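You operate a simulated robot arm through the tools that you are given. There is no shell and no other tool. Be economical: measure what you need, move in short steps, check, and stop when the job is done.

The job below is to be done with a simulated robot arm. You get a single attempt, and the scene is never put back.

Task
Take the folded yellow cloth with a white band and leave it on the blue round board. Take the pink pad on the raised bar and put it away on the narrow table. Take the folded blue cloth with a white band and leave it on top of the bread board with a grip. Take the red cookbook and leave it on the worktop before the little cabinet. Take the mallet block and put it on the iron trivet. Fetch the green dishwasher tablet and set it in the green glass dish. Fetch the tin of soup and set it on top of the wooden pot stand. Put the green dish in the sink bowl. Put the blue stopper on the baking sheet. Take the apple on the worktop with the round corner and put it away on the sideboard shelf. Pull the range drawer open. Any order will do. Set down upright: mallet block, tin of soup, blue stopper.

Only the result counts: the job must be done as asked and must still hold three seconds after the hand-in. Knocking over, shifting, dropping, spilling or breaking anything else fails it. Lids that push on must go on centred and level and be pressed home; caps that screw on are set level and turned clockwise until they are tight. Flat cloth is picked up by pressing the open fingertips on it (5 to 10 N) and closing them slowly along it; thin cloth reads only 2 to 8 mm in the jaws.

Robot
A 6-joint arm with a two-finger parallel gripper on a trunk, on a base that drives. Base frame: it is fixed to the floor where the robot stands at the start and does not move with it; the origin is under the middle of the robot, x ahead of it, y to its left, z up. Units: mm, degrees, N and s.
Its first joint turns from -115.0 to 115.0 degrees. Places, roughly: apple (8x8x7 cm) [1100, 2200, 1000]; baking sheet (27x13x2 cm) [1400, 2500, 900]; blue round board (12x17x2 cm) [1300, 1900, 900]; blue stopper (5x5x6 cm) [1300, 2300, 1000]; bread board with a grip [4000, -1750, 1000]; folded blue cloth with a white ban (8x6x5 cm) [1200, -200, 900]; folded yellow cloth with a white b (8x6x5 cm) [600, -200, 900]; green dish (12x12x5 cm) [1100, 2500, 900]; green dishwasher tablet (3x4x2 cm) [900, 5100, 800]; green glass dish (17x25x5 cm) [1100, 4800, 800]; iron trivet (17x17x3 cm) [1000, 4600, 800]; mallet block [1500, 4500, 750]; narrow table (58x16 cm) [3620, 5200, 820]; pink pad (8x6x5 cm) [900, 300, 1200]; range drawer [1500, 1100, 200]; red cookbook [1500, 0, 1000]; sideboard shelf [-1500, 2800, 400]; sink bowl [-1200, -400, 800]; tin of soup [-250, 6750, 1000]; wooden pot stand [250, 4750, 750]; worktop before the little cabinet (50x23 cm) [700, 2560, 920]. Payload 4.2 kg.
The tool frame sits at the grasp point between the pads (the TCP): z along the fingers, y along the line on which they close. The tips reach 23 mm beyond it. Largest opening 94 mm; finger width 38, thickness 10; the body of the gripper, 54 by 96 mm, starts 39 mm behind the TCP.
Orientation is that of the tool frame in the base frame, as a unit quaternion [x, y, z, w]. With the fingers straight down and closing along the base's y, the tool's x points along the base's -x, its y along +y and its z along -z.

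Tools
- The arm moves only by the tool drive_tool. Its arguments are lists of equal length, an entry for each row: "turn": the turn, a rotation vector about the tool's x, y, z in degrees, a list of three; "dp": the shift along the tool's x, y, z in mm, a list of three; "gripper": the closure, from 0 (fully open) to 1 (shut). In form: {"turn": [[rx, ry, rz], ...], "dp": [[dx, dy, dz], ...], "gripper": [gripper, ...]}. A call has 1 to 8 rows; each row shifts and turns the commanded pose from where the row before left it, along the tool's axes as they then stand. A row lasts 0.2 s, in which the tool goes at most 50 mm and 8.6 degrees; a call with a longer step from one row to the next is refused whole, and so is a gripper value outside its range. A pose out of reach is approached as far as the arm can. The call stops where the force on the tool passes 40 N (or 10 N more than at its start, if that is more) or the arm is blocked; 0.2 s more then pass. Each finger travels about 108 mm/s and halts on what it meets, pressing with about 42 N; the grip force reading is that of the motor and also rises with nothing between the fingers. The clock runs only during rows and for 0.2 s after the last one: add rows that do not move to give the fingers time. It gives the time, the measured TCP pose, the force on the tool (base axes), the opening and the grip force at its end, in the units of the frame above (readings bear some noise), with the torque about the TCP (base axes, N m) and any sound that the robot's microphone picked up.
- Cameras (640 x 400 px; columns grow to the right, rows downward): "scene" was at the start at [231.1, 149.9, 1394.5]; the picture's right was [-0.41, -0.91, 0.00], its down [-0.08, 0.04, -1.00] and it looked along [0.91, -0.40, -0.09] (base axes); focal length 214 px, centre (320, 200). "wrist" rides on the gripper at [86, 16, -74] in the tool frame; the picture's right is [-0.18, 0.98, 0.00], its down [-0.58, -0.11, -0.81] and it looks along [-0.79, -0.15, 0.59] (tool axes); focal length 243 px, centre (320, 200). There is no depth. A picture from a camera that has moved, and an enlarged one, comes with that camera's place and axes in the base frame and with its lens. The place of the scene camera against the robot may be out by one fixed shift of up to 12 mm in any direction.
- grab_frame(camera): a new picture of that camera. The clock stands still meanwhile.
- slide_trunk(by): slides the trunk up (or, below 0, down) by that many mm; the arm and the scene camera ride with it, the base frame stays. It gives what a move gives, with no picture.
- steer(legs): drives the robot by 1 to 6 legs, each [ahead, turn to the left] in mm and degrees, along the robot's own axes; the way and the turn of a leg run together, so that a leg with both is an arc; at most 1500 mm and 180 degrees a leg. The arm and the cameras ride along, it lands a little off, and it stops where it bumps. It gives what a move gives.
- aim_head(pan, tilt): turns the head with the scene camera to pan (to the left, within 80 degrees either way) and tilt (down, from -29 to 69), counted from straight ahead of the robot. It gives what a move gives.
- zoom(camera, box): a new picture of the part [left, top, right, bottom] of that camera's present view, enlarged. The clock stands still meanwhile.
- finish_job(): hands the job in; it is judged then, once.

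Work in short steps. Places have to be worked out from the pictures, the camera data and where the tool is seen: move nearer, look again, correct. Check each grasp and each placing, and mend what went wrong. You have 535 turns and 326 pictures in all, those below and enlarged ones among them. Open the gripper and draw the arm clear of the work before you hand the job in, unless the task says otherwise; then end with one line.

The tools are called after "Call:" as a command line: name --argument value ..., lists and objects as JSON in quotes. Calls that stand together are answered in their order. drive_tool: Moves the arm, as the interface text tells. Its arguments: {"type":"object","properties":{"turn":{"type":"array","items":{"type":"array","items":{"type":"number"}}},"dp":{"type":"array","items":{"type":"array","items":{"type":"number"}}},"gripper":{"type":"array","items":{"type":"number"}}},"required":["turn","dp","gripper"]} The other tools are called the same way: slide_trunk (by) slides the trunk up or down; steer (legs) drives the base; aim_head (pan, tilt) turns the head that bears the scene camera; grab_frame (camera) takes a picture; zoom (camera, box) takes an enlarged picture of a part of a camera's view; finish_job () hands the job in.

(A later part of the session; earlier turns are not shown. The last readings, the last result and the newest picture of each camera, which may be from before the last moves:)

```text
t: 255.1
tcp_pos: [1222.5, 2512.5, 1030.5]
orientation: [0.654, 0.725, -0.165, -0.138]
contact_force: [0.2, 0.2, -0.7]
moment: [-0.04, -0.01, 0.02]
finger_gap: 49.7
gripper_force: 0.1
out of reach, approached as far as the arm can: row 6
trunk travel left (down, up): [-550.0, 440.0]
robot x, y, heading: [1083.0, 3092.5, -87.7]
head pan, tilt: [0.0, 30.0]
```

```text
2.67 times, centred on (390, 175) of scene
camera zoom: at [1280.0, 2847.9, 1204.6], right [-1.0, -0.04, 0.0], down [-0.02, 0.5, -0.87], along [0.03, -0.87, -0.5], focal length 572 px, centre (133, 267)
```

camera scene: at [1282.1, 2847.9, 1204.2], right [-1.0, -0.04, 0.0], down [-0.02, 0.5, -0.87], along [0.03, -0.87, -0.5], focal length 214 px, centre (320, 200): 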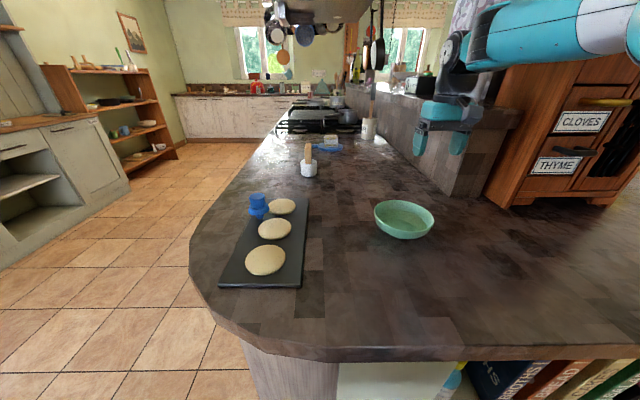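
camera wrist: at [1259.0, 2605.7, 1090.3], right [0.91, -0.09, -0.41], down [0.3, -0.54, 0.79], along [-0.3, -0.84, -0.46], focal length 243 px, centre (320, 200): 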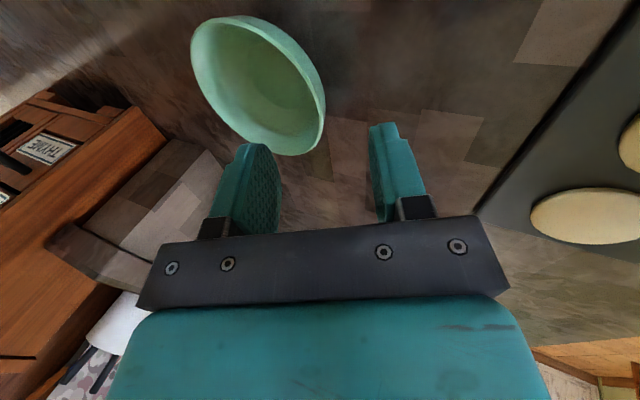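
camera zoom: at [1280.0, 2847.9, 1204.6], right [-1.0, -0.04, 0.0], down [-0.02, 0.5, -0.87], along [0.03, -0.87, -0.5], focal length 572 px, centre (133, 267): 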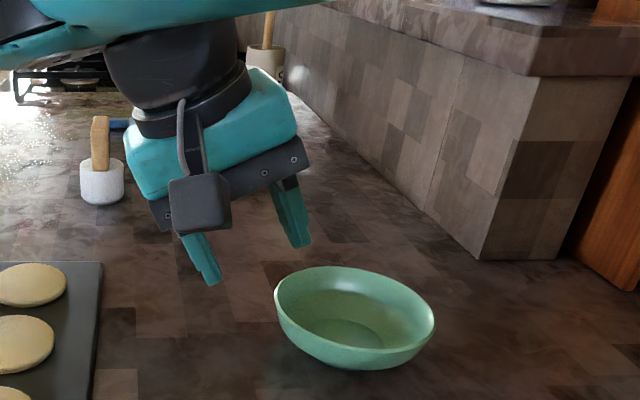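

The rim lines up with the gap between the fingers. I move in along the tool axis.

Call:
drive_tool --turn '[[0, 0, 0], [0, 0, 0], [0, 0, 0]]' --dp '[[-1.5, 1.2, 24.2], [-1.5, 1.2, 24.2], [-1.5, 1.2, 24.2]]' --gripper '[0.47, 0.47, 0.47]'

Call:
grab_frame --camera "wrist"

Call:
zoom --camera "scene" --box '[320, 140, 480, 240]'

```text
t: 255.9
tcp_pos: [1199.0, 2503.1, 964.4]
orientation: [0.654, 0.725, -0.165, -0.14]
contact_force: [-0.1, 0.2, -0.3]
moment: [-0.01, 0.02, -0.01]
finger_gap: 49.8
gripper_force: 0.0
trunk travel left (down, up): [-550.0, 440.0]
robot x, y, heading: [1082.2, 3090.0, -88.2]
head pan, tilt: [0.0, 30.0]
```

```text
223 pictures are left
camera wrist: at [1235.4, 2595.9, 1024.4], right [0.91, -0.09, -0.41], down [0.3, -0.54, 0.78], along [-0.3, -0.84, -0.46], focal length 243 px, centre (320, 200)
```

wrist: 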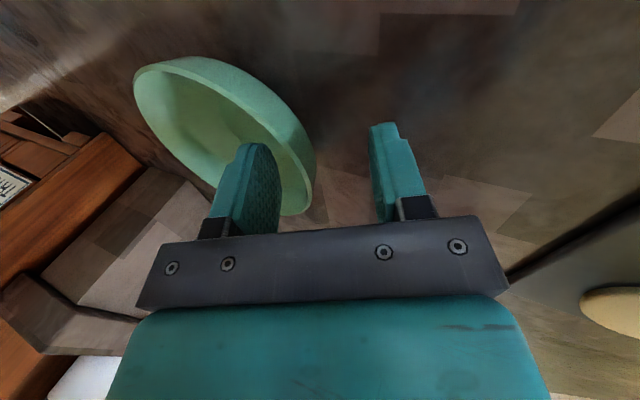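

```text
4.00 times, centred on (400, 190) of scene
camera zoom: at [1280.4, 2848.1, 1204.6], right [-1.0, -0.04, 0.0], down [-0.02, 0.5, -0.87], along [0.03, -0.87, -0.5], focal length 858 px, centre (0, 240)
```

zoom: 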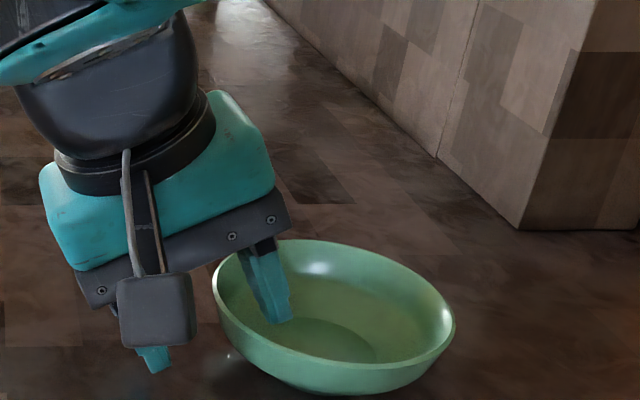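

One finger inside, one outside. Close slowly.

Call:
drive_tool --turn '[[0, 0, 0], [0, 0, 0], [0, 0, 0], [0, 0, 0], [0, 0, 0], [0, 0, 0]]' --dp '[[0, 0, 0], [0, 0, 0], [0, 0, 0], [0, 0, 0], [0, 0, 0], [0, 0, 0]]' --gripper '[0.6, 0.7, 0.8, 0.9, 1.0, 1.0]'

Call:
grab_frame --camera "wrist"

Call:
zoom --camera "scene" --box '[320, 140, 480, 240]'

```text
t: 257.3
tcp_pos: [1198.1, 2502.8, 966.5]
orientation: [0.654, 0.725, -0.165, -0.139]
contact_force: [-4.8, -1.8, 16.1]
moment: [0.17, 1.05, 0.14]
finger_gap: 11.0
gripper_force: 41.8
trunk travel left (down, up): [-550.0, 440.0]
robot x, y, heading: [1080.3, 3090.0, -88.0]
head pan, tilt: [0.0, 30.0]
```

```text
221 pictures are left
camera wrist: at [1235.0, 2596.0, 1025.2], right [0.91, -0.09, -0.41], down [0.3, -0.54, 0.78], along [-0.3, -0.84, -0.46], focal length 243 px, centre (320, 200)
```

wrist: 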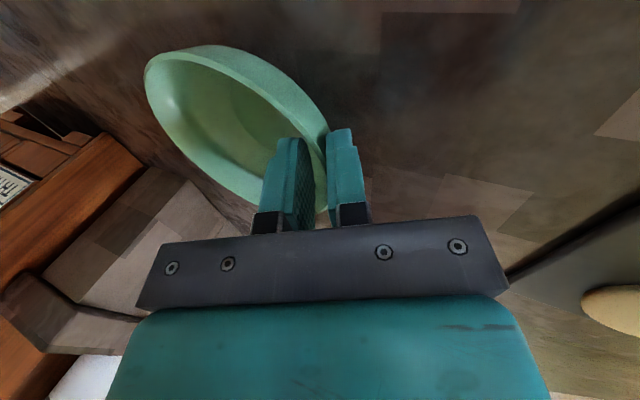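

```text
4.00 times, centred on (400, 190) of scene
camera zoom: at [1280.0, 2848.3, 1204.8], right [-1.0, -0.04, 0.0], down [-0.02, 0.5, -0.87], along [0.03, -0.87, -0.5], focal length 858 px, centre (0, 240)
```

zoom: 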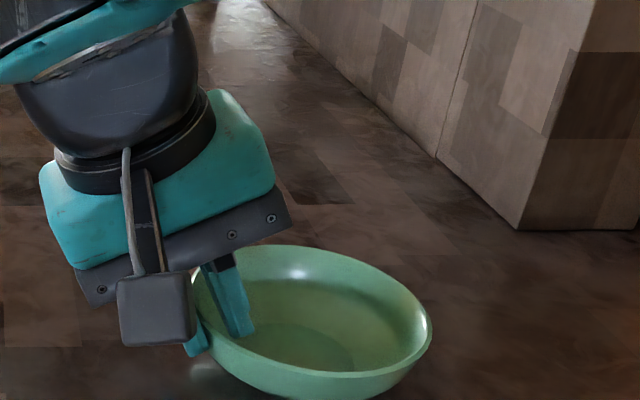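

Pinched (11 mm). Lift straight up and check.

Call:
drive_tool --turn '[[0, 0, 0], [0, 0, 0], [0, 0, 0]]' --dp '[[0, -8, -18], [0, -16.8, -36.3], [0, -16.8, -36.3]]' --gripper '[1, 1, 1]'

Call:
grab_frame --camera "wrist"

Call:
grab_frame --camera "scene"

```text
t: 258.1
tcp_pos: [1190.2, 2510.6, 1047.9]
orientation: [0.653, 0.725, -0.166, -0.139]
contact_force: [0.1, -0.4, -2.7]
moment: [0.07, -0.06, -0.01]
finger_gap: 8.5
gripper_force: 41.1
out of reach, approached as far as the arm can: row 3
trunk travel left (down, up): [-550.0, 440.0]
robot x, y, heading: [1081.9, 3092.6, -87.8]
head pan, tilt: [0.0, 30.0]
```

```text
219 pictures are left
camera wrist: at [1226.5, 2603.9, 1107.8], right [0.91, -0.09, -0.41], down [0.3, -0.54, 0.79], along [-0.3, -0.84, -0.46], focal length 243 px, centre (320, 200)
```

wrist: 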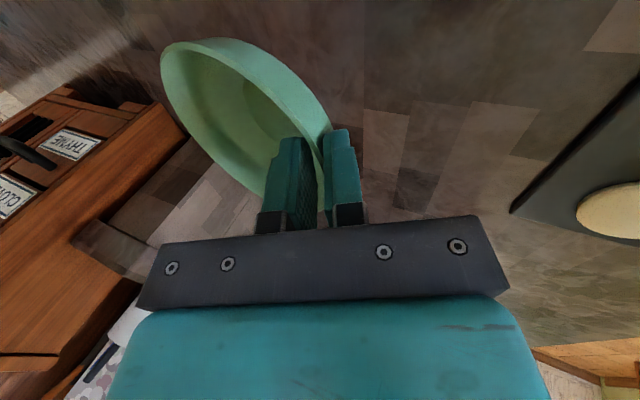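

```text
218 pictures are left
camera scene: at [1280.5, 2847.8, 1204.4], right [-1.0, -0.04, 0.0], down [-0.02, 0.5, -0.87], along [0.03, -0.87, -0.5], focal length 214 px, centre (320, 200)
```

scene: 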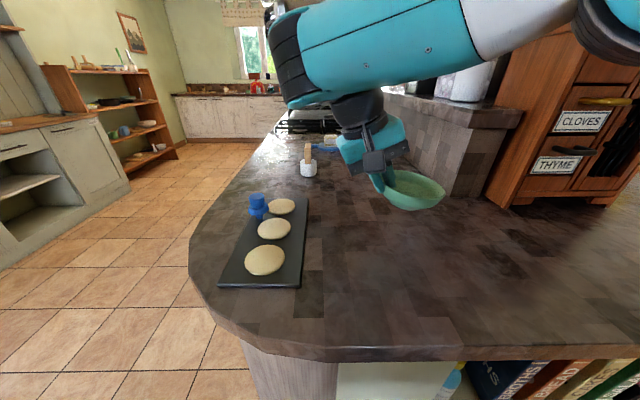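

Dish held. I raise the trunk a bit and drive round via the west corridor to the sink.

Call:
slide_trunk --by 80

Call:
steer --legs '[[-400, 0], [0, -92], [1500, 0], [50, 0], [0, 90]]'

Call:
aim_head --pan 0 --tilt 20

Call:
grab_frame --camera "scene"

```text
t: 259.3
tcp_pos: [1190.2, 2510.6, 1127.2]
orientation: [0.653, 0.726, -0.165, -0.139]
contact_force: [0.6, -0.4, -2.2]
moment: [0.02, -0.08, -0.02]
finger_gap: 8.3
gripper_force: 42.1
trunk travel left (down, up): [-630.0, 360.0]
robot x, y, heading: [1082.7, 3089.2, -87.8]
head pan, tilt: [0.0, 30.0]
```

```text
t: 277.1
tcp_pos: [-401.6, 2873.8, 1128.8]
orientation: [0.653, 0.726, -0.166, -0.138]
contact_force: [-0.3, 0.5, -1.8]
moment: [0.03, -0.12, -0.01]
finger_gap: 8.2
gripper_force: 42.2
trunk travel left (down, up): [-630.0, 360.0]
robot x, y, heading: [-509.3, 3452.9, -87.7]
head pan, tilt: [0.0, 30.0]
```

```text
t: 277.9
tcp_pos: [-402.0, 2872.1, 1128.5]
orientation: [0.653, 0.726, -0.165, -0.139]
contact_force: [-0.3, -0.5, -2.1]
moment: [0.03, -0.08, 0.01]
finger_gap: 8.2
gripper_force: 42.1
trunk travel left (down, up): [-630.0, 360.0]
robot x, y, heading: [-513.7, 3453.6, -87.8]
head pan, tilt: [0.0, 20.0]
```

```text
217 pictures are left
camera scene: at [-312.2, 3206.5, 1300.6], right [-1.0, -0.04, 0.0], down [-0.01, 0.34, -0.94], along [0.04, -0.94, -0.34], focal length 214 px, centre (320, 200)
```

scene: 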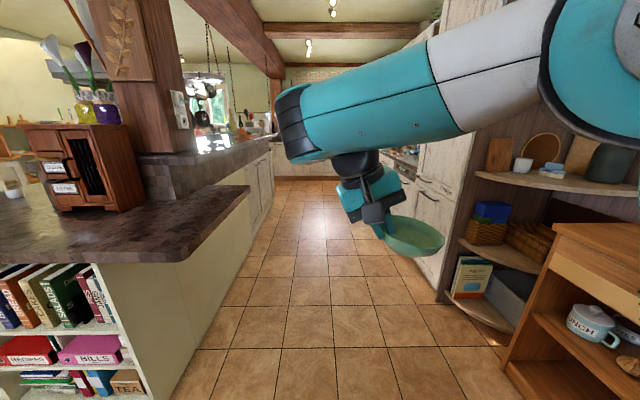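

Corridor is clear. Drive to y≈-400 and turn to the sink.

Call:
steer --legs '[[1500, -2], [1500, 0], [850, 0], [0, -91]]'

Call:
aim_head --pan 0 --tilt 30

Call:
grab_frame --camera "scene"

Call:
grab_frame --camera "wrist"

```text
t: 300.4
tcp_pos: [-1149.6, -447.5, 1128.8]
orientation: [0.976, 0.0, -0.007, -0.216]
contact_force: [-0.1, -0.2, -2.3]
moment: [-0.13, 0.0, 0.0]
finger_gap: 7.7
gripper_force: 42.2
trunk travel left (down, up): [-630.0, 360.0]
robot x, y, heading: [-566.1, -400.8, 176.2]
head pan, tilt: [0.0, 20.0]
```

```text
t: 301.1
tcp_pos: [-1149.7, -449.3, 1128.4]
orientation: [0.976, 0.0, -0.008, -0.216]
contact_force: [-0.6, 0.1, -2.2]
moment: [-0.06, 0.0, 0.03]
finger_gap: 7.8
gripper_force: 41.8
trunk travel left (down, up): [-630.0, 360.0]
robot x, y, heading: [-562.5, -402.7, 176.3]
head pan, tilt: [0.0, 30.0]
```

```text
216 pictures are left
camera scene: at [-822.0, -586.7, 1284.6], right [0.07, 1.0, 0.0], down [0.5, -0.03, -0.87], along [-0.86, 0.06, -0.5], focal length 214 px, centre (320, 200)
```

scene: 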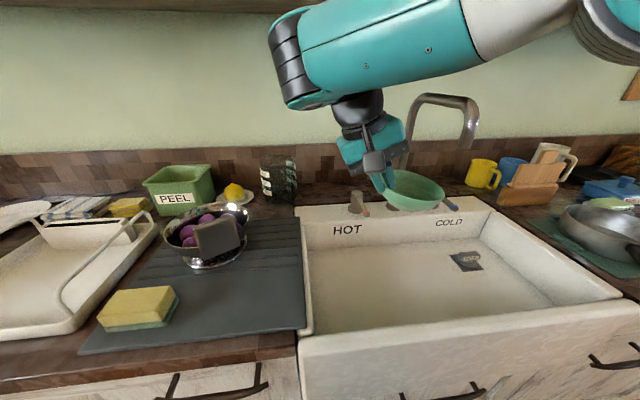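

```text
215 pictures are left
camera wrist: at [-1062.4, -493.1, 1187.7], right [-0.19, -0.89, -0.41], down [-0.57, -0.24, 0.79], along [-0.8, 0.38, -0.46], focal length 243 px, centre (320, 200)
```

wrist: 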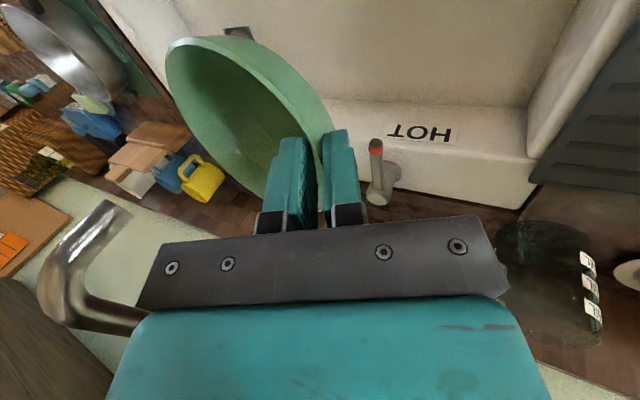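

The sink spans x≈-1385…-1035, y≈-600…20; the dish is already above it at about (-1150,-394). I lower with the trunk.

Call:
slide_trunk --by -230

Call:
grab_frame --camera "scene"

Call:
grab_frame --camera "wrist"

```text
t: 303.5
tcp_pos: [-1149.6, -447.9, 898.9]
orientation: [0.976, 0.0, -0.008, -0.216]
contact_force: [0.3, -0.4, -1.9]
moment: [-0.06, -0.02, -0.01]
finger_gap: 7.8
gripper_force: 41.7
trunk travel left (down, up): [-400.0, 590.0]
robot x, y, heading: [-560.5, -400.8, 176.1]
head pan, tilt: [0.0, 30.0]
```

```text
214 pictures are left
camera scene: at [-822.0, -586.7, 1054.6], right [0.07, 1.0, 0.0], down [0.5, -0.03, -0.87], along [-0.86, 0.06, -0.5], focal length 214 px, centre (320, 200)
```

scene: 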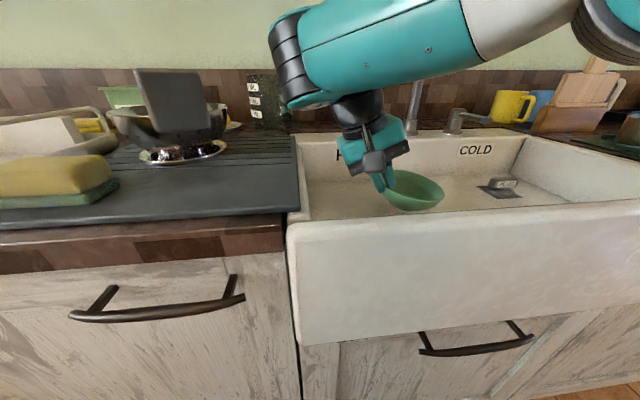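

```text
213 pictures are left
camera wrist: at [-1062.3, -493.1, 957.7], right [-0.19, -0.89, -0.41], down [-0.57, -0.24, 0.79], along [-0.8, 0.38, -0.46], focal length 243 px, centre (320, 200)
```

wrist: 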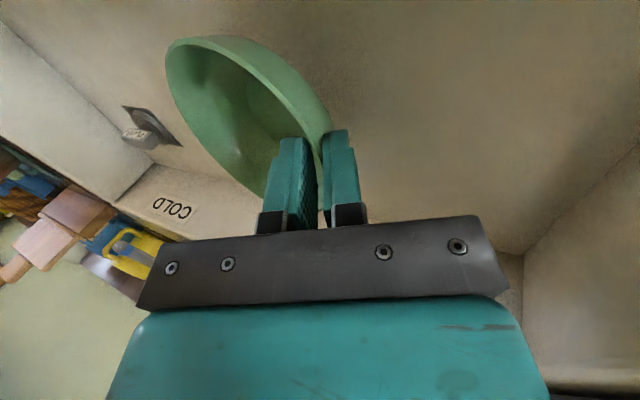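

I shift 40 mm deeper (so the wrist camera clears the front rim), then lower further.

Call:
drive_tool --turn '[[0, 0, 0], [0, 0, 0], [0, 0, 0], [0, 0, 0]]' --dp '[[-45, 0, 0], [0.3, 8.4, 18.1], [0.3, 6.3, 13.6], [0.1, 2.1, 4.5]]' --gripper '[1, 1, 1, 1]'

Call:
grab_frame --camera "scene"

```text
t: 304.3
tcp_pos: [-1186.9, -441.5, 860.0]
orientation: [0.977, -0.001, -0.016, -0.212]
contact_force: [3.2, 3.4, 22.4]
moment: [1.03, -0.87, -0.11]
finger_gap: 11.1
gripper_force: 42.4
out of reach, approached as far as the arm can: row 1
trunk travel left (down, up): [-400.0, 590.0]
robot x, y, heading: [-561.5, -399.8, 176.4]
head pan, tilt: [0.0, 30.0]
stopped in row 4: the force on the tool passed its limit (the readings are from after the stop); the commanded pose is now the measured one
```

```text
212 pictures are left
camera scene: at [-821.3, -586.6, 1055.0], right [0.07, 1.0, 0.0], down [0.5, -0.03, -0.87], along [-0.86, 0.06, -0.5], focal length 214 px, centre (320, 200)
```

scene: 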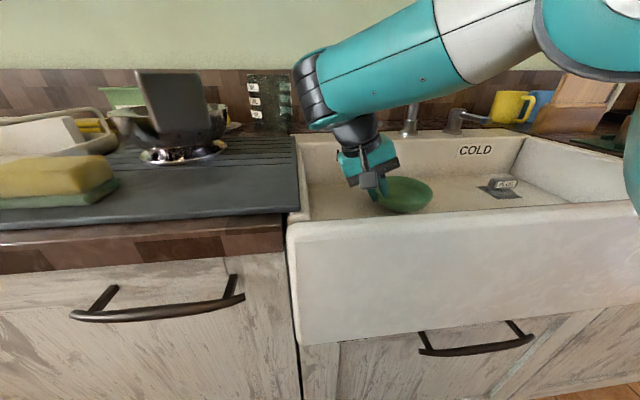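

Dish touches the sink bottom. Relieve slightly and open.

Call:
drive_tool --turn '[[0, 0, 0], [0, 0, 0], [0, 0, 0], [0, 0, 0], [0, 0, 0]]' --dp '[[0, -0.6, -1.3], [0, 0, 0], [0, 0, 0], [0, 0, 0], [0, 0, 0]]' --gripper '[1, 0.85, 0.75, 0.6, 0.5]'

Call:
grab_frame --camera "wrist"

```text
t: 305.5
tcp_pos: [-1188.9, -441.4, 858.2]
orientation: [0.977, 0.001, -0.015, -0.213]
contact_force: [0.1, 0.5, 0.0]
moment: [0.02, -0.01, 0.03]
finger_gap: 46.9
gripper_force: 0.0
trunk travel left (down, up): [-400.0, 590.0]
robot x, y, heading: [-564.2, -397.9, 176.1]
head pan, tilt: [0.0, 30.0]
```

```text
211 pictures are left
camera wrist: at [-1099.9, -486.3, 917.8], right [-0.19, -0.89, -0.41], down [-0.56, -0.24, 0.79], along [-0.81, 0.38, -0.45], focal length 243 px, centre (320, 200)
```

wrist: 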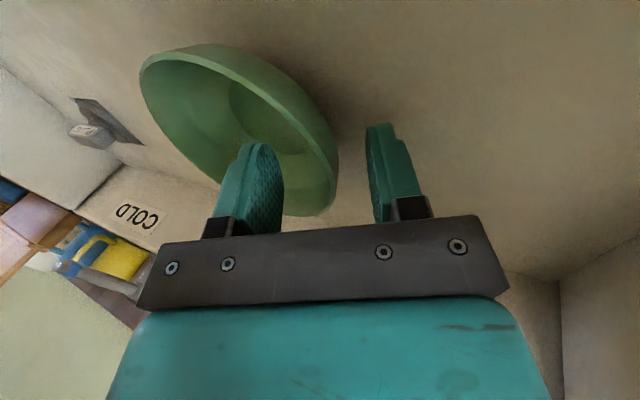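

Dish rests in the sink. Withdraw along the tool axis, then raise the trunk.

Call:
drive_tool --turn '[[0, 0, 0], [0, 0, 0], [0, 0, 0]]' --dp '[[0, 0, -25], [0, 0, -35], [0, 0, -20]]' --gripper '[0.5, 0.5, 0.5]'

Call:
slide_trunk --by 200

Call:
grab_frame --camera "scene"

```text
t: 306.3
tcp_pos: [-1167.3, -455.1, 891.9]
orientation: [0.977, 0.0, -0.016, -0.212]
contact_force: [-0.5, -1.0, 0.3]
moment: [0.0, -0.01, 0.02]
finger_gap: 47.0
gripper_force: 0.1
out of reach, approached as far as the arm can: row 2, 3
trunk travel left (down, up): [-400.0, 590.0]
robot x, y, heading: [-562.1, -402.1, 176.2]
head pan, tilt: [0.0, 30.0]
```

```text
t: 308.5
tcp_pos: [-1167.8, -454.6, 1093.4]
orientation: [0.977, 0.0, -0.016, -0.213]
contact_force: [-0.6, -0.2, -0.5]
moment: [-0.01, -0.01, -0.02]
finger_gap: 47.0
gripper_force: 0.0
trunk travel left (down, up): [-600.0, 390.0]
robot x, y, heading: [-561.4, -397.9, 176.3]
head pan, tilt: [0.0, 30.0]
```

```text
210 pictures are left
camera scene: at [-821.9, -586.8, 1254.5], right [0.07, 1.0, 0.0], down [0.5, -0.03, -0.87], along [-0.86, 0.06, -0.5], focal length 214 px, centre (320, 200)
```

scene: 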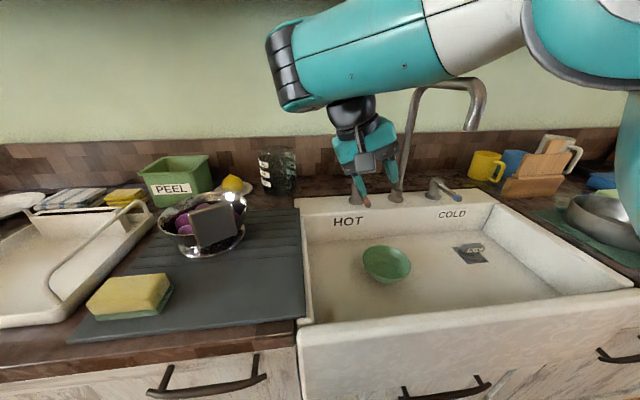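

Dish is in the sink. Next: the pink pad on the bar, approached from the west side. I reset the tool, raise the trunk, back off and turn.

Call:
drive_tool --turn '[[-8.2, 0, 0], [-8.2, 0, 0], [-8.2, 0, 0]]' --dp '[[0, 0, 0], [0, 0, 0], [0, 0, 0]]' --gripper '[0, 0, 0]'

Call:
steer --legs '[[-280, 0]]'

Call:
slide_trunk --by 270

Call:
steer --legs '[[0, -86], [680, 0], [0, -90]]'

Call:
aim_head --pan 0 --tilt 25

Call:
grab_frame --camera "scene"

Call:
grab_frame --camera "wrist"

```text
t: 309.3
tcp_pos: [-1167.3, -453.9, 1094.2]
orientation: [1.0, 0.004, -0.016, 0.001]
contact_force: [0.3, 0.5, 0.4]
moment: [0.04, -0.01, 0.0]
finger_gap: 93.7
gripper_force: 0.1
trunk travel left (down, up): [-600.0, 390.0]
robot x, y, heading: [-560.5, -401.1, 176.2]
head pan, tilt: [0.0, 30.0]
```

```text
t: 311.3
tcp_pos: [-874.0, -478.4, 1092.1]
orientation: [1.0, 0.006, -0.016, -0.001]
contact_force: [0.2, -0.3, 0.7]
moment: [-0.03, 0.0, 0.01]
finger_gap: 93.8
gripper_force: 0.0
trunk travel left (down, up): [-600.0, 390.0]
robot x, y, heading: [-269.8, -420.1, 176.4]
head pan, tilt: [0.0, 30.0]
```

```text
t: 314.0
tcp_pos: [-876.0, -478.8, 1363.3]
orientation: [1.0, 0.006, -0.015, 0.0]
contact_force: [-0.8, -0.8, -0.7]
moment: [0.0, 0.0, -0.02]
finger_gap: 93.9
gripper_force: 0.2
trunk travel left (down, up): [-870.0, 120.0]
robot x, y, heading: [-273.6, -420.7, 176.3]
head pan, tilt: [0.0, 30.0]
```

```text
t: 325.3
tcp_pos: [303.7, 308.1, 1362.5]
orientation: [-0.016, 1.0, 0.001, 0.016]
contact_force: [0.1, 0.0, 0.6]
moment: [0.03, 0.0, -0.01]
finger_gap: 93.9
gripper_force: 0.1
trunk travel left (down, up): [-870.0, 120.0]
robot x, y, heading: [-300.3, 235.7, -2.1]
head pan, tilt: [0.0, 30.0]
```

```text
t: 326.0
tcp_pos: [304.1, 308.2, 1363.4]
orientation: [-0.016, 1.0, 0.001, 0.016]
contact_force: [0.1, 0.1, 0.1]
moment: [-0.04, 0.0, 0.01]
finger_gap: 94.0
gripper_force: 0.0
trunk travel left (down, up): [-870.0, 120.0]
robot x, y, heading: [-298.0, 234.5, -2.5]
head pan, tilt: [0.0, 25.0]
```

```text
209 pictures are left
camera scene: at [-52.1, 414.6, 1532.5], right [-0.04, -1.0, 0.0], down [-0.42, 0.02, -0.91], along [0.91, -0.04, -0.42], focal length 214 px, centre (320, 200)
```

scene: 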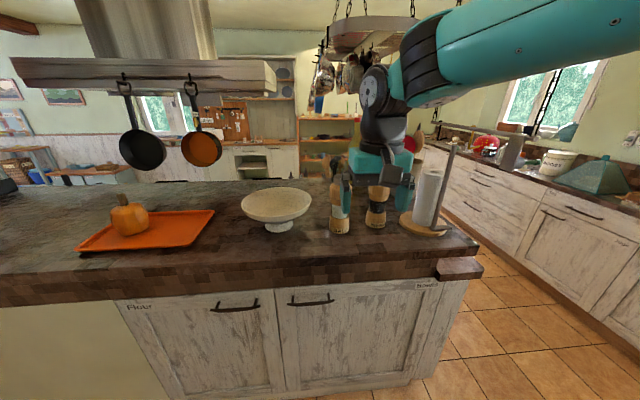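

```text
208 pictures are left
camera wrist: at [215.6, 322.6, 1435.0], right [0.15, 0.99, 0.01], down [0.56, -0.09, 0.82], along [0.81, -0.12, -0.57], focal length 243 px, centre (320, 200)
```

wrist: 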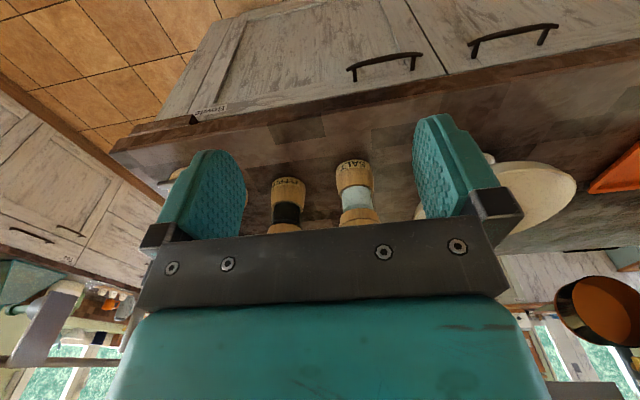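

Drive closer to the bar (x≈40) and look at the pad.

Call:
steer --legs '[[330, 2]]'

Call:
aim_head --pan -15 --tilt 35

Call:
grab_frame --camera "scene"

Call:
grab_frame --camera "wrist"

```text
t: 328.2
tcp_pos: [632.1, 327.1, 1362.5]
orientation: [-0.038, 0.999, 0.001, 0.015]
contact_force: [0.8, -0.8, 0.0]
moment: [0.0, 0.0, 0.02]
finger_gap: 93.8
gripper_force: 0.1
trunk travel left (down, up): [-870.0, 120.0]
robot x, y, heading: [31.8, 231.9, -0.1]
head pan, tilt: [0.0, 25.0]
```

```text
t: 328.9
tcp_pos: [631.7, 327.9, 1362.9]
orientation: [-0.038, 0.999, 0.001, 0.016]
contact_force: [-0.2, 0.2, 0.4]
moment: [-0.01, 0.0, 0.02]
finger_gap: 94.0
gripper_force: 0.1
trunk travel left (down, up): [-870.0, 120.0]
robot x, y, heading: [31.9, 231.3, -0.0]
head pan, tilt: [-15.0, 35.0]
```

```text
207 pictures are left
camera scene: at [263.2, 395.9, 1516.8], right [-0.26, -0.97, 0.0], down [-0.55, 0.15, -0.82], along [0.79, -0.21, -0.57], focal length 214 px, centre (320, 200)
```

scene: 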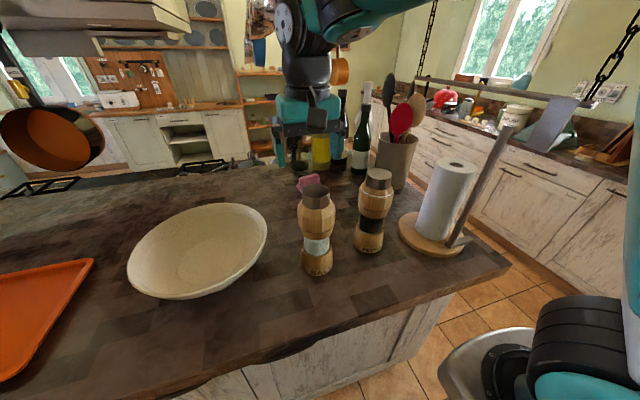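

```text
206 pictures are left
camera wrist: at [542.0, 338.2, 1435.0], right [0.11, 0.99, 0.01], down [0.56, -0.07, 0.82], along [0.82, -0.09, -0.57], focal length 243 px, centre (320, 200)
```

wrist: 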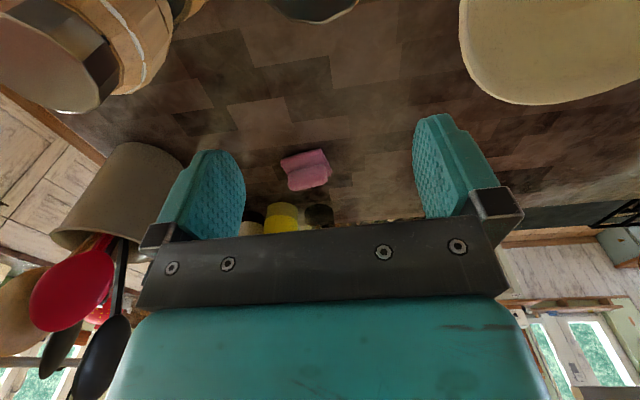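

Triangulation puts the pad around (816,287), bar top ~1150. I move nearer above and look again.

Call:
drive_tool --turn '[[0, 0, -4.3], [0, 0, 0], [0, 0, 0], [0, 0, 0]]' --dp '[[-35, -10, 15], [-35, -10, 15], [-35, -10, 15], [-35, -10, 15]]' --gripper '[0, 0, 0, 0]'

Call:
grab_frame --camera "wrist"

Call:
zoom --camera "scene" --box '[240, 80, 440, 205]'

```text
t: 329.9
tcp_pos: [777.7, 308.1, 1309.6]
orientation: [-0.075, 0.997, 0.0, 0.017]
contact_force: [0.0, 0.3, -0.2]
moment: [0.0, -0.04, 0.0]
finger_gap: 94.4
gripper_force: 0.0
trunk travel left (down, up): [-870.0, 120.0]
robot x, y, heading: [29.9, 229.6, 0.2]
head pan, tilt: [-15.0, 35.0]
```

```text
205 pictures are left
camera wrist: at [687.9, 311.3, 1381.5], right [0.03, 1.0, 0.0], down [0.56, -0.02, 0.82], along [0.82, -0.03, -0.57], focal length 243 px, centre (320, 200)
```

wrist: 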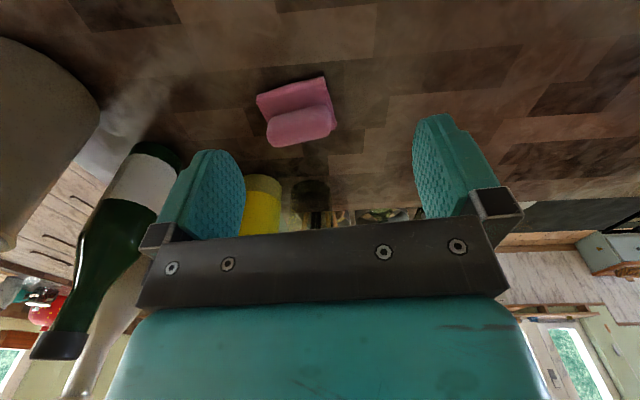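

```text
3.20 times, centred on (340, 142) of scene
camera zoom: at [262.5, 395.9, 1516.9], right [-0.26, -0.97, 0.0], down [-0.55, 0.15, -0.82], along [0.79, -0.21, -0.57], focal length 686 px, centre (256, 384)
```

zoom: 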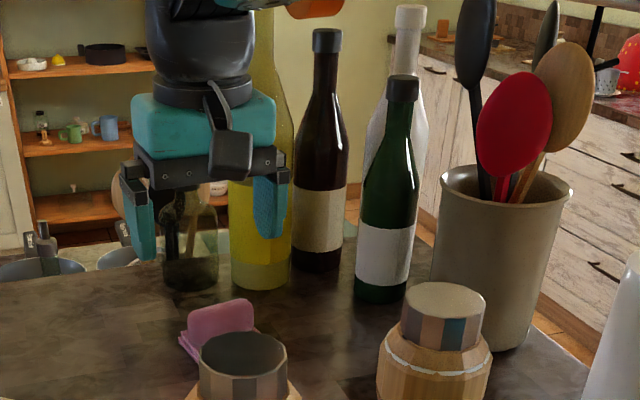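

Pad ≈(848,284), mid z≈1160. I zoom to see its shape and orientation.

Call:
zoom --camera "wrist" --box '[230, 50, 370, 170]'

```text
3.33 times, centred on (300, 110) of wrist
camera zoom: at [687.9, 311.3, 1381.5], right [0.03, 1.0, 0.0], down [0.56, -0.02, 0.82], along [0.82, -0.03, -0.57], focal length 809 px, centre (387, 500)
```

zoom: 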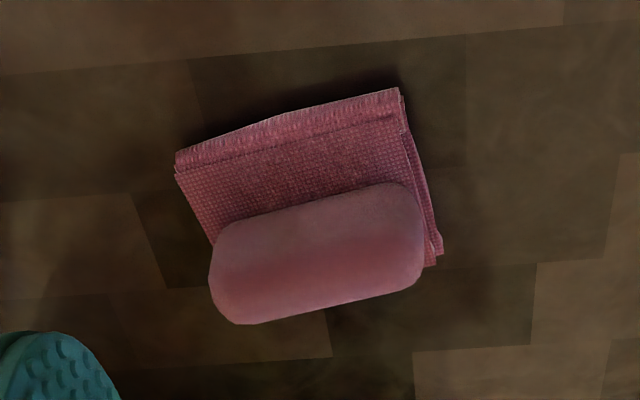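

The pad is a folded cloth with a soap-like lump on top, long axis about 104°, centre ≈(854,281). I align the tool and hover above it.

Call:
drive_tool --turn '[[0, 2, -6], [0, 0, 0], [0, 0, 0], [0, 0, 0]]' --dp '[[0, 0, 0], [-22.3, -15, 28], [-22.3, -15, 28], [-22.3, -15, 28]]' --gripper '[0, 0, 0, 0]'

Call:
grab_frame --camera "wrist"

Call:
zoom --camera "scene" --box '[240, 80, 440, 205]'

```text
t: 330.9
tcp_pos: [854.7, 281.5, 1223.7]
orientation: [-0.127, 0.992, -0.002, -0.001]
contact_force: [-0.9, 1.1, 0.4]
moment: [0.01, 0.03, -0.01]
finger_gap: 93.9
gripper_force: 0.1
trunk travel left (down, up): [-870.0, 120.0]
robot x, y, heading: [31.6, 230.9, 0.3]
head pan, tilt: [-15.0, 35.0]
```

```text
202 pictures are left
camera wrist: at [766.3, 276.3, 1299.4], right [-0.07, 1.0, 0.0], down [0.59, 0.04, 0.8], along [0.8, 0.05, -0.59], focal length 243 px, centre (320, 200)
```

wrist: 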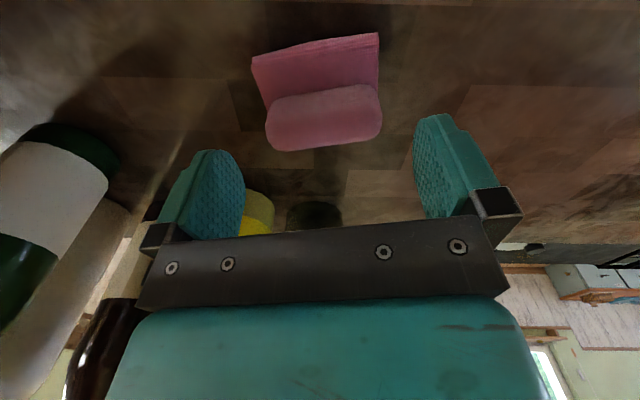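

```text
3.20 times, centred on (340, 142) of scene
camera zoom: at [262.6, 395.9, 1516.9], right [-0.26, -0.97, 0.0], down [-0.55, 0.15, -0.82], along [0.79, -0.21, -0.57], focal length 686 px, centre (256, 384)
```

zoom: 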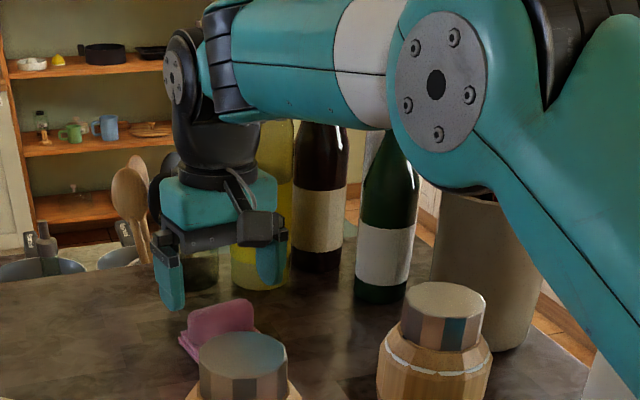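

Alignment is good. Descend to z≈1168, then find the bar surface in small steps.

Call:
drive_tool --turn '[[0, 0, 0], [0, 0, 0], [0, 0, 0]]' --dp '[[0, 1, 22], [0, 1, 20], [0, 0, 13]]' --gripper '[0, 0, 0]'

Call:
grab_frame --camera "wrist"

Call:
zoom --camera "scene" --box '[270, 130, 370, 205]'

```text
t: 331.7
tcp_pos: [851.6, 282.4, 1168.2]
orientation: [-0.128, 0.992, -0.002, -0.001]
contact_force: [-1.1, -0.4, 0.5]
moment: [0.03, -0.01, -0.04]
finger_gap: 94.2
gripper_force: 0.0
trunk travel left (down, up): [-870.0, 120.0]
robot x, y, heading: [31.3, 232.8, 0.0]
head pan, tilt: [-15.0, 35.0]
```

```text
200 pictures are left
camera wrist: at [764.8, 277.5, 1242.7], right [-0.07, 1.0, 0.0], down [0.59, 0.04, 0.8], along [0.8, 0.05, -0.59], focal length 243 px, centre (320, 200)
```

wrist: 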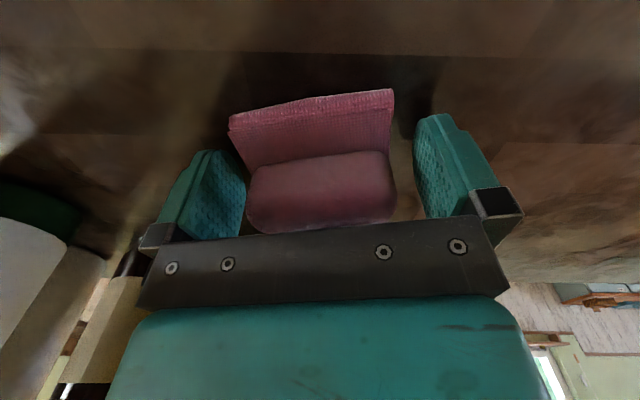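

```text
5.33 times, centred on (320, 168) of scene
camera zoom: at [263.1, 395.8, 1516.8], right [-0.26, -0.97, 0.0], down [-0.55, 0.15, -0.82], along [0.79, -0.21, -0.57], focal length 1144 px, centre (320, 373)
```

zoom: 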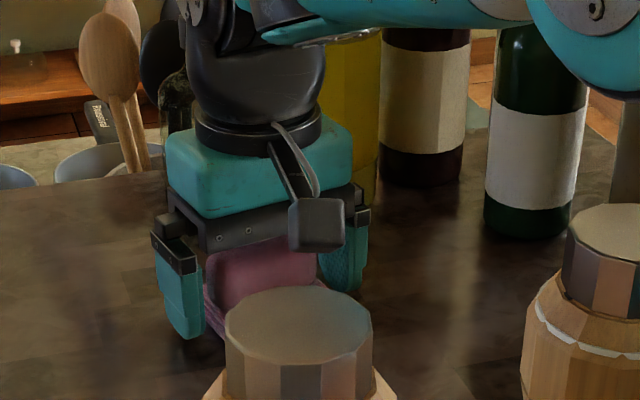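

Margins are about 5 mm each side; shift back 2 mm and lower in small steps.

Call:
drive_tool --turn '[[0, 0, 0], [0, 0, 0], [0, 0, 0], [0, 0, 0]]' --dp '[[0, -2, 2], [0, 0, 3], [0, 0, 2], [0, 0, 0]]' --gripper '[0, 0, 0, 0]'

Call:
grab_frame --camera "wrist"

```text
t: 332.7
tcp_pos: [851.2, 280.2, 1163.6]
orientation: [-0.126, 0.992, -0.001, -0.001]
contact_force: [-2.4, -1.8, 8.9]
moment: [0.46, -0.03, 0.14]
finger_gap: 93.4
gripper_force: 0.1
trunk travel left (down, up): [-870.0, 120.0]
robot x, y, heading: [32.0, 232.4, 0.3]
head pan, tilt: [-15.0, 35.0]
```

```text
198 pictures are left
camera wrist: at [765.0, 275.7, 1237.9], right [-0.07, 1.0, 0.0], down [0.59, 0.04, 0.81], along [0.8, 0.05, -0.59], focal length 243 px, centre (320, 200)
```

wrist: 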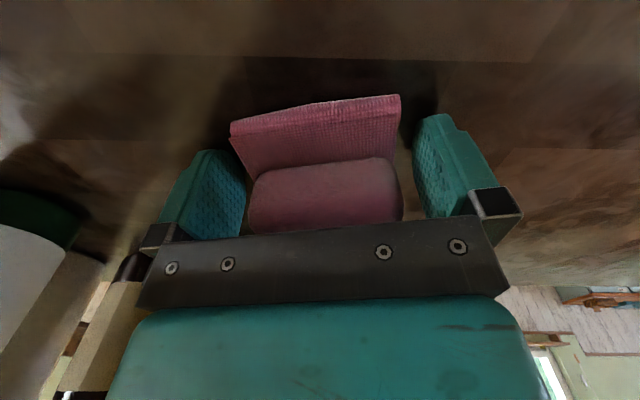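

Fingertip contact (bar at z≈1140). Raise 1.5 mm and close slowly along the surface.

Call:
drive_tool --turn '[[0, 0, 0], [0, 0, 0], [0, 0, 0], [0, 0, 0], [0, 0, 0], [0, 0, 0]]' --dp '[[0, 0, -3], [0, 0, 0], [0, 0, 0], [0, 0, 0], [0, 0, 0], [0, 0, 0]]' --gripper '[0, 0.1, 0.2, 0.35, 0.6, 0.6]'

Call:
grab_frame --camera "wrist"

```text
t: 334.1
tcp_pos: [852.5, 280.4, 1164.6]
orientation: [-0.127, 0.992, -0.002, -0.001]
contact_force: [0.1, 0.9, 0.1]
moment: [-0.01, -0.03, 0.01]
finger_gap: 78.9
gripper_force: 42.3
trunk travel left (down, up): [-870.0, 120.0]
robot x, y, heading: [32.6, 235.7, 0.0]
head pan, tilt: [-15.0, 35.0]
```

```text
197 pictures are left
camera wrist: at [764.6, 275.5, 1239.5], right [-0.07, 1.0, 0.0], down [0.59, 0.04, 0.8], along [0.8, 0.05, -0.59], focal length 243 px, centre (320, 200)
```

wrist: 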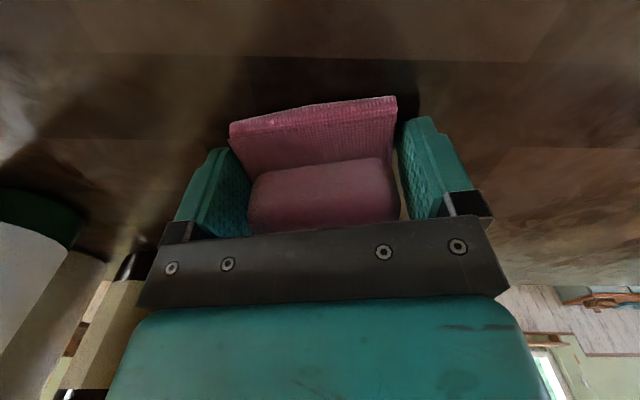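

Holding at 78.9 mm. Lift slowly and check that it all comes along.

Call:
drive_tool --turn '[[0, 0, 0], [0, 0, 0], [0, 0, 0], [0, 0, 0], [0, 0, 0], [0, 0, 0]]' --dp '[[0, 0, -10], [0, 0, -20], [0, 0, -40], [0, 0, -45], [0, 0, -45], [0, 0, -40]]' --gripper '[0.6, 0.6, 0.6, 0.6, 0.6, 0.6]'

Call:
grab_frame --camera "wrist"

Call:
grab_frame --camera "scene"

```text
t: 335.5
tcp_pos: [851.4, 277.9, 1362.3]
orientation: [-0.126, 0.992, -0.002, -0.001]
contact_force: [-1.1, 0.4, 0.1]
moment: [-0.03, -0.04, 0.03]
finger_gap: 78.9
gripper_force: 42.0
out of reach, approached as far as the arm can: row 6
trunk travel left (down, up): [-870.0, 120.0]
robot x, y, heading: [31.5, 230.1, 0.3]
head pan, tilt: [-15.0, 35.0]
```

```text
196 pictures are left
camera wrist: at [763.8, 273.2, 1436.9], right [-0.07, 1.0, 0.0], down [0.59, 0.04, 0.8], along [0.8, 0.05, -0.59], focal length 243 px, centre (320, 200)
```

wrist: 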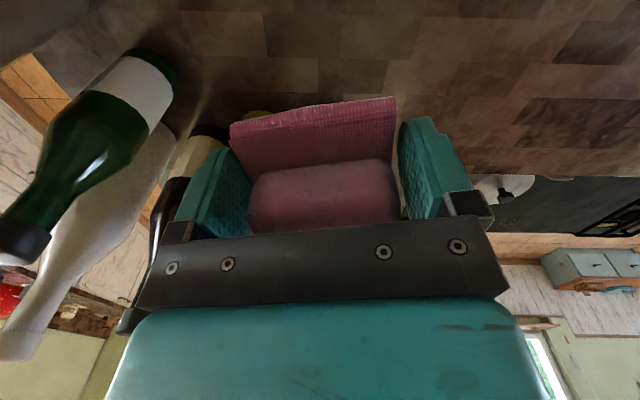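

```text
195 pictures are left
camera scene: at [262.6, 395.6, 1517.0], right [-0.26, -0.97, 0.0], down [-0.55, 0.15, -0.82], along [0.79, -0.21, -0.57], focal length 214 px, centre (320, 200)
```

scene: 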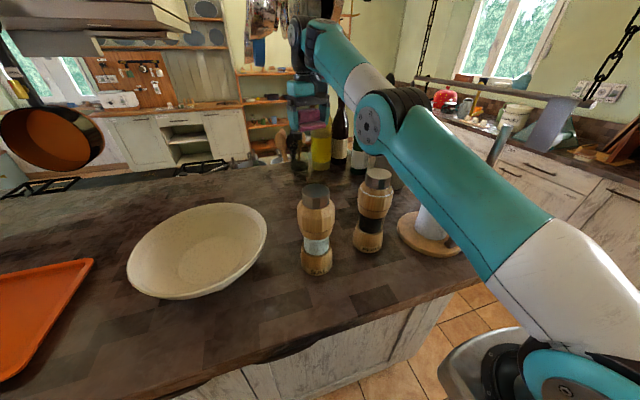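

Pad held with everything. Mills' tops are ~1328, so I raise the trunk 110 before backing straight out.

Call:
slide_trunk --by 110

Call:
steer --legs '[[-500, 0]]'

Call:
grab_frame --camera "wrist"

```text
t: 337.0
tcp_pos: [852.7, 277.2, 1471.0]
orientation: [-0.127, 0.992, -0.002, 0.0]
contact_force: [-0.5, 0.8, -1.7]
moment: [-0.01, -0.07, 0.01]
finger_gap: 79.0
gripper_force: 41.7
trunk travel left (down, up): [-980.0, 10.0]
robot x, y, heading: [30.7, 228.2, 0.1]
head pan, tilt: [-15.0, 35.0]
```

```text
t: 339.9
tcp_pos: [344.5, 276.8, 1470.8]
orientation: [-0.126, 0.992, -0.002, -0.001]
contact_force: [0.5, 0.2, -1.3]
moment: [-0.01, 0.03, -0.01]
finger_gap: 78.8
gripper_force: 42.3
trunk travel left (down, up): [-980.0, 10.0]
robot x, y, heading: [-471.7, 233.4, 0.3]
head pan, tilt: [-15.0, 35.0]
```

```text
194 pictures are left
camera wrist: at [257.2, 271.7, 1546.1], right [-0.07, 1.0, 0.0], down [0.59, 0.04, 0.8], along [0.8, 0.05, -0.59], focal length 243 px, centre (320, 200)
```

wrist: 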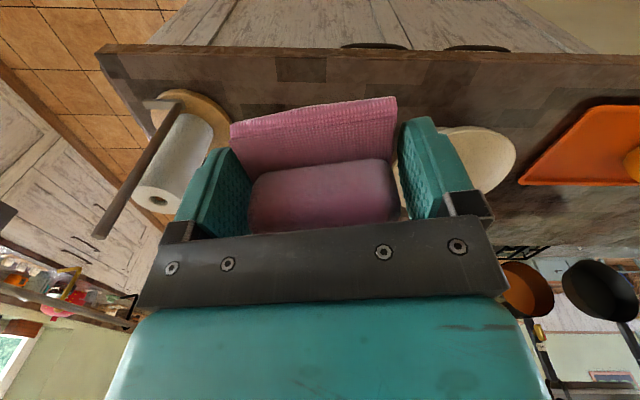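

Pad secure. I retract and lower the arm for the long drive to the narrow table.

Call:
drive_tool --turn '[[0, 0, 0], [0, 0, 0], [0, 0, 0], [0, 0, 0]]' --dp '[[40, 0, 20], [40, 0, 20], [40, 0, 20], [40, 0, 20]]' --gripper '[0.6, 0.6, 0.6, 0.6]'

Call:
slide_trunk --by -300

Call:
steer --legs '[[0, 90], [1500, 0], [1500, 0], [220, 0], [0, -90]]'

Call:
aim_head --pan 0 --tilt 15

Call:
grab_frame --camera "scene"

```text
t: 340.9
tcp_pos: [188.4, 238.9, 1389.8]
orientation: [-0.126, 0.992, -0.002, 0.0]
contact_force: [0.3, 0.1, -1.2]
moment: [0.01, 0.02, 0.01]
finger_gap: 79.0
gripper_force: 42.5
trunk travel left (down, up): [-980.0, 10.0]
robot x, y, heading: [-476.6, 231.9, 0.2]
head pan, tilt: [-15.0, 35.0]
```

```text
t: 343.9
tcp_pos: [187.3, 239.4, 1090.6]
orientation: [-0.127, 0.992, -0.002, -0.001]
contact_force: [0.1, 0.0, -1.3]
moment: [0.02, 0.01, 0.01]
finger_gap: 78.8
gripper_force: 41.7
trunk travel left (down, up): [-680.0, 310.0]
robot x, y, heading: [-474.0, 230.9, -0.2]
head pan, tilt: [-15.0, 35.0]
```

```text
t: 367.6
tcp_pos: [79.8, 3519.0, 1090.9]
orientation: [-0.143, 0.99, -0.002, -0.002]
contact_force: [0.5, 0.3, 0.3]
moment: [-0.03, 0.04, 0.0]
finger_gap: 78.8
gripper_force: 42.0
trunk travel left (down, up): [-680.0, 310.0]
robot x, y, heading: [-582.1, 3485.8, 1.9]
head pan, tilt: [-15.0, 35.0]
```

```text
t: 368.4
tcp_pos: [79.9, 3519.4, 1090.6]
orientation: [-0.143, 0.99, -0.002, -0.002]
contact_force: [0.3, -0.2, 0.4]
moment: [-0.03, -0.02, -0.04]
finger_gap: 78.7
gripper_force: 41.7
trunk travel left (down, up): [-680.0, 310.0]
robot x, y, heading: [-581.3, 3486.2, 2.0]
head pan, tilt: [0.0, 15.0]
```

```text
193 pictures are left
camera scene: at [-349.3, 3683.4, 1358.7], right [0.03, -1.0, 0.0], down [-0.26, -0.01, -0.97], along [0.97, 0.03, -0.26], focal length 214 px, centre (320, 200)
```

scene: 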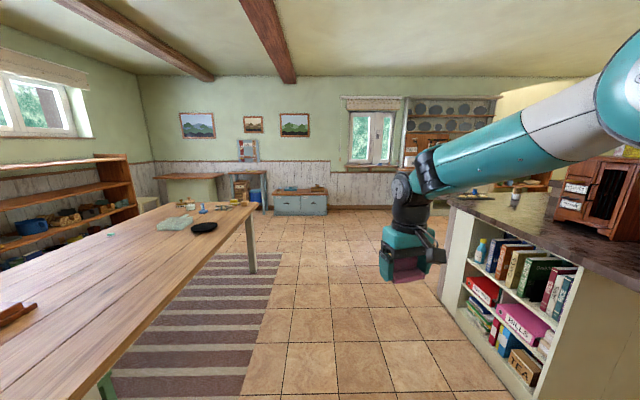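

The way east is clear. Drive to x≈2320, then diagonally to (2880,5200), facing +x.

Call:
steer --legs '[[1500, -2], [1400, 0], [0, 71], [1500, 0], [270, 0], [0, -71]]'

Call:
aim_head --pan 0 --tilt 25

Call:
grab_frame --camera "scene"

```text
t: 397.1
tcp_pos: [3542.2, 5246.2, 1090.2]
orientation: [-0.157, 0.988, -0.002, -0.001]
contact_force: [0.1, 0.7, -0.8]
moment: [0.02, 0.02, 0.02]
finger_gap: 78.8
gripper_force: 41.8
trunk travel left (down, up): [-680.0, 310.0]
robot x, y, heading: [2878.9, 5198.1, 3.3]
head pan, tilt: [0.0, 15.0]
```

```text
t: 397.8
tcp_pos: [3540.2, 5245.0, 1090.2]
orientation: [-0.157, 0.988, -0.002, -0.001]
contact_force: [-0.2, -0.7, -0.6]
moment: [0.0, -0.01, -0.01]
finger_gap: 78.8
gripper_force: 42.1
trunk travel left (down, up): [-680.0, 310.0]
robot x, y, heading: [2880.8, 5194.9, 3.3]
head pan, tilt: [0.0, 25.0]
```

```text
192 pictures are left
camera scene: at [3105.6, 5399.0, 1342.6], right [0.06, -1.0, 0.0], down [-0.42, -0.03, -0.91], along [0.9, 0.05, -0.42], focal length 214 px, centre (320, 200)
```

scene: 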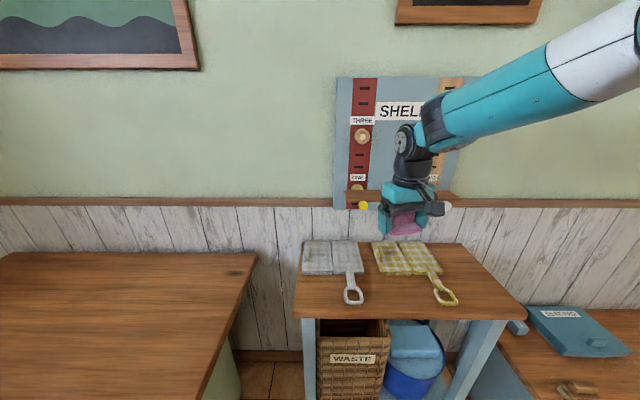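

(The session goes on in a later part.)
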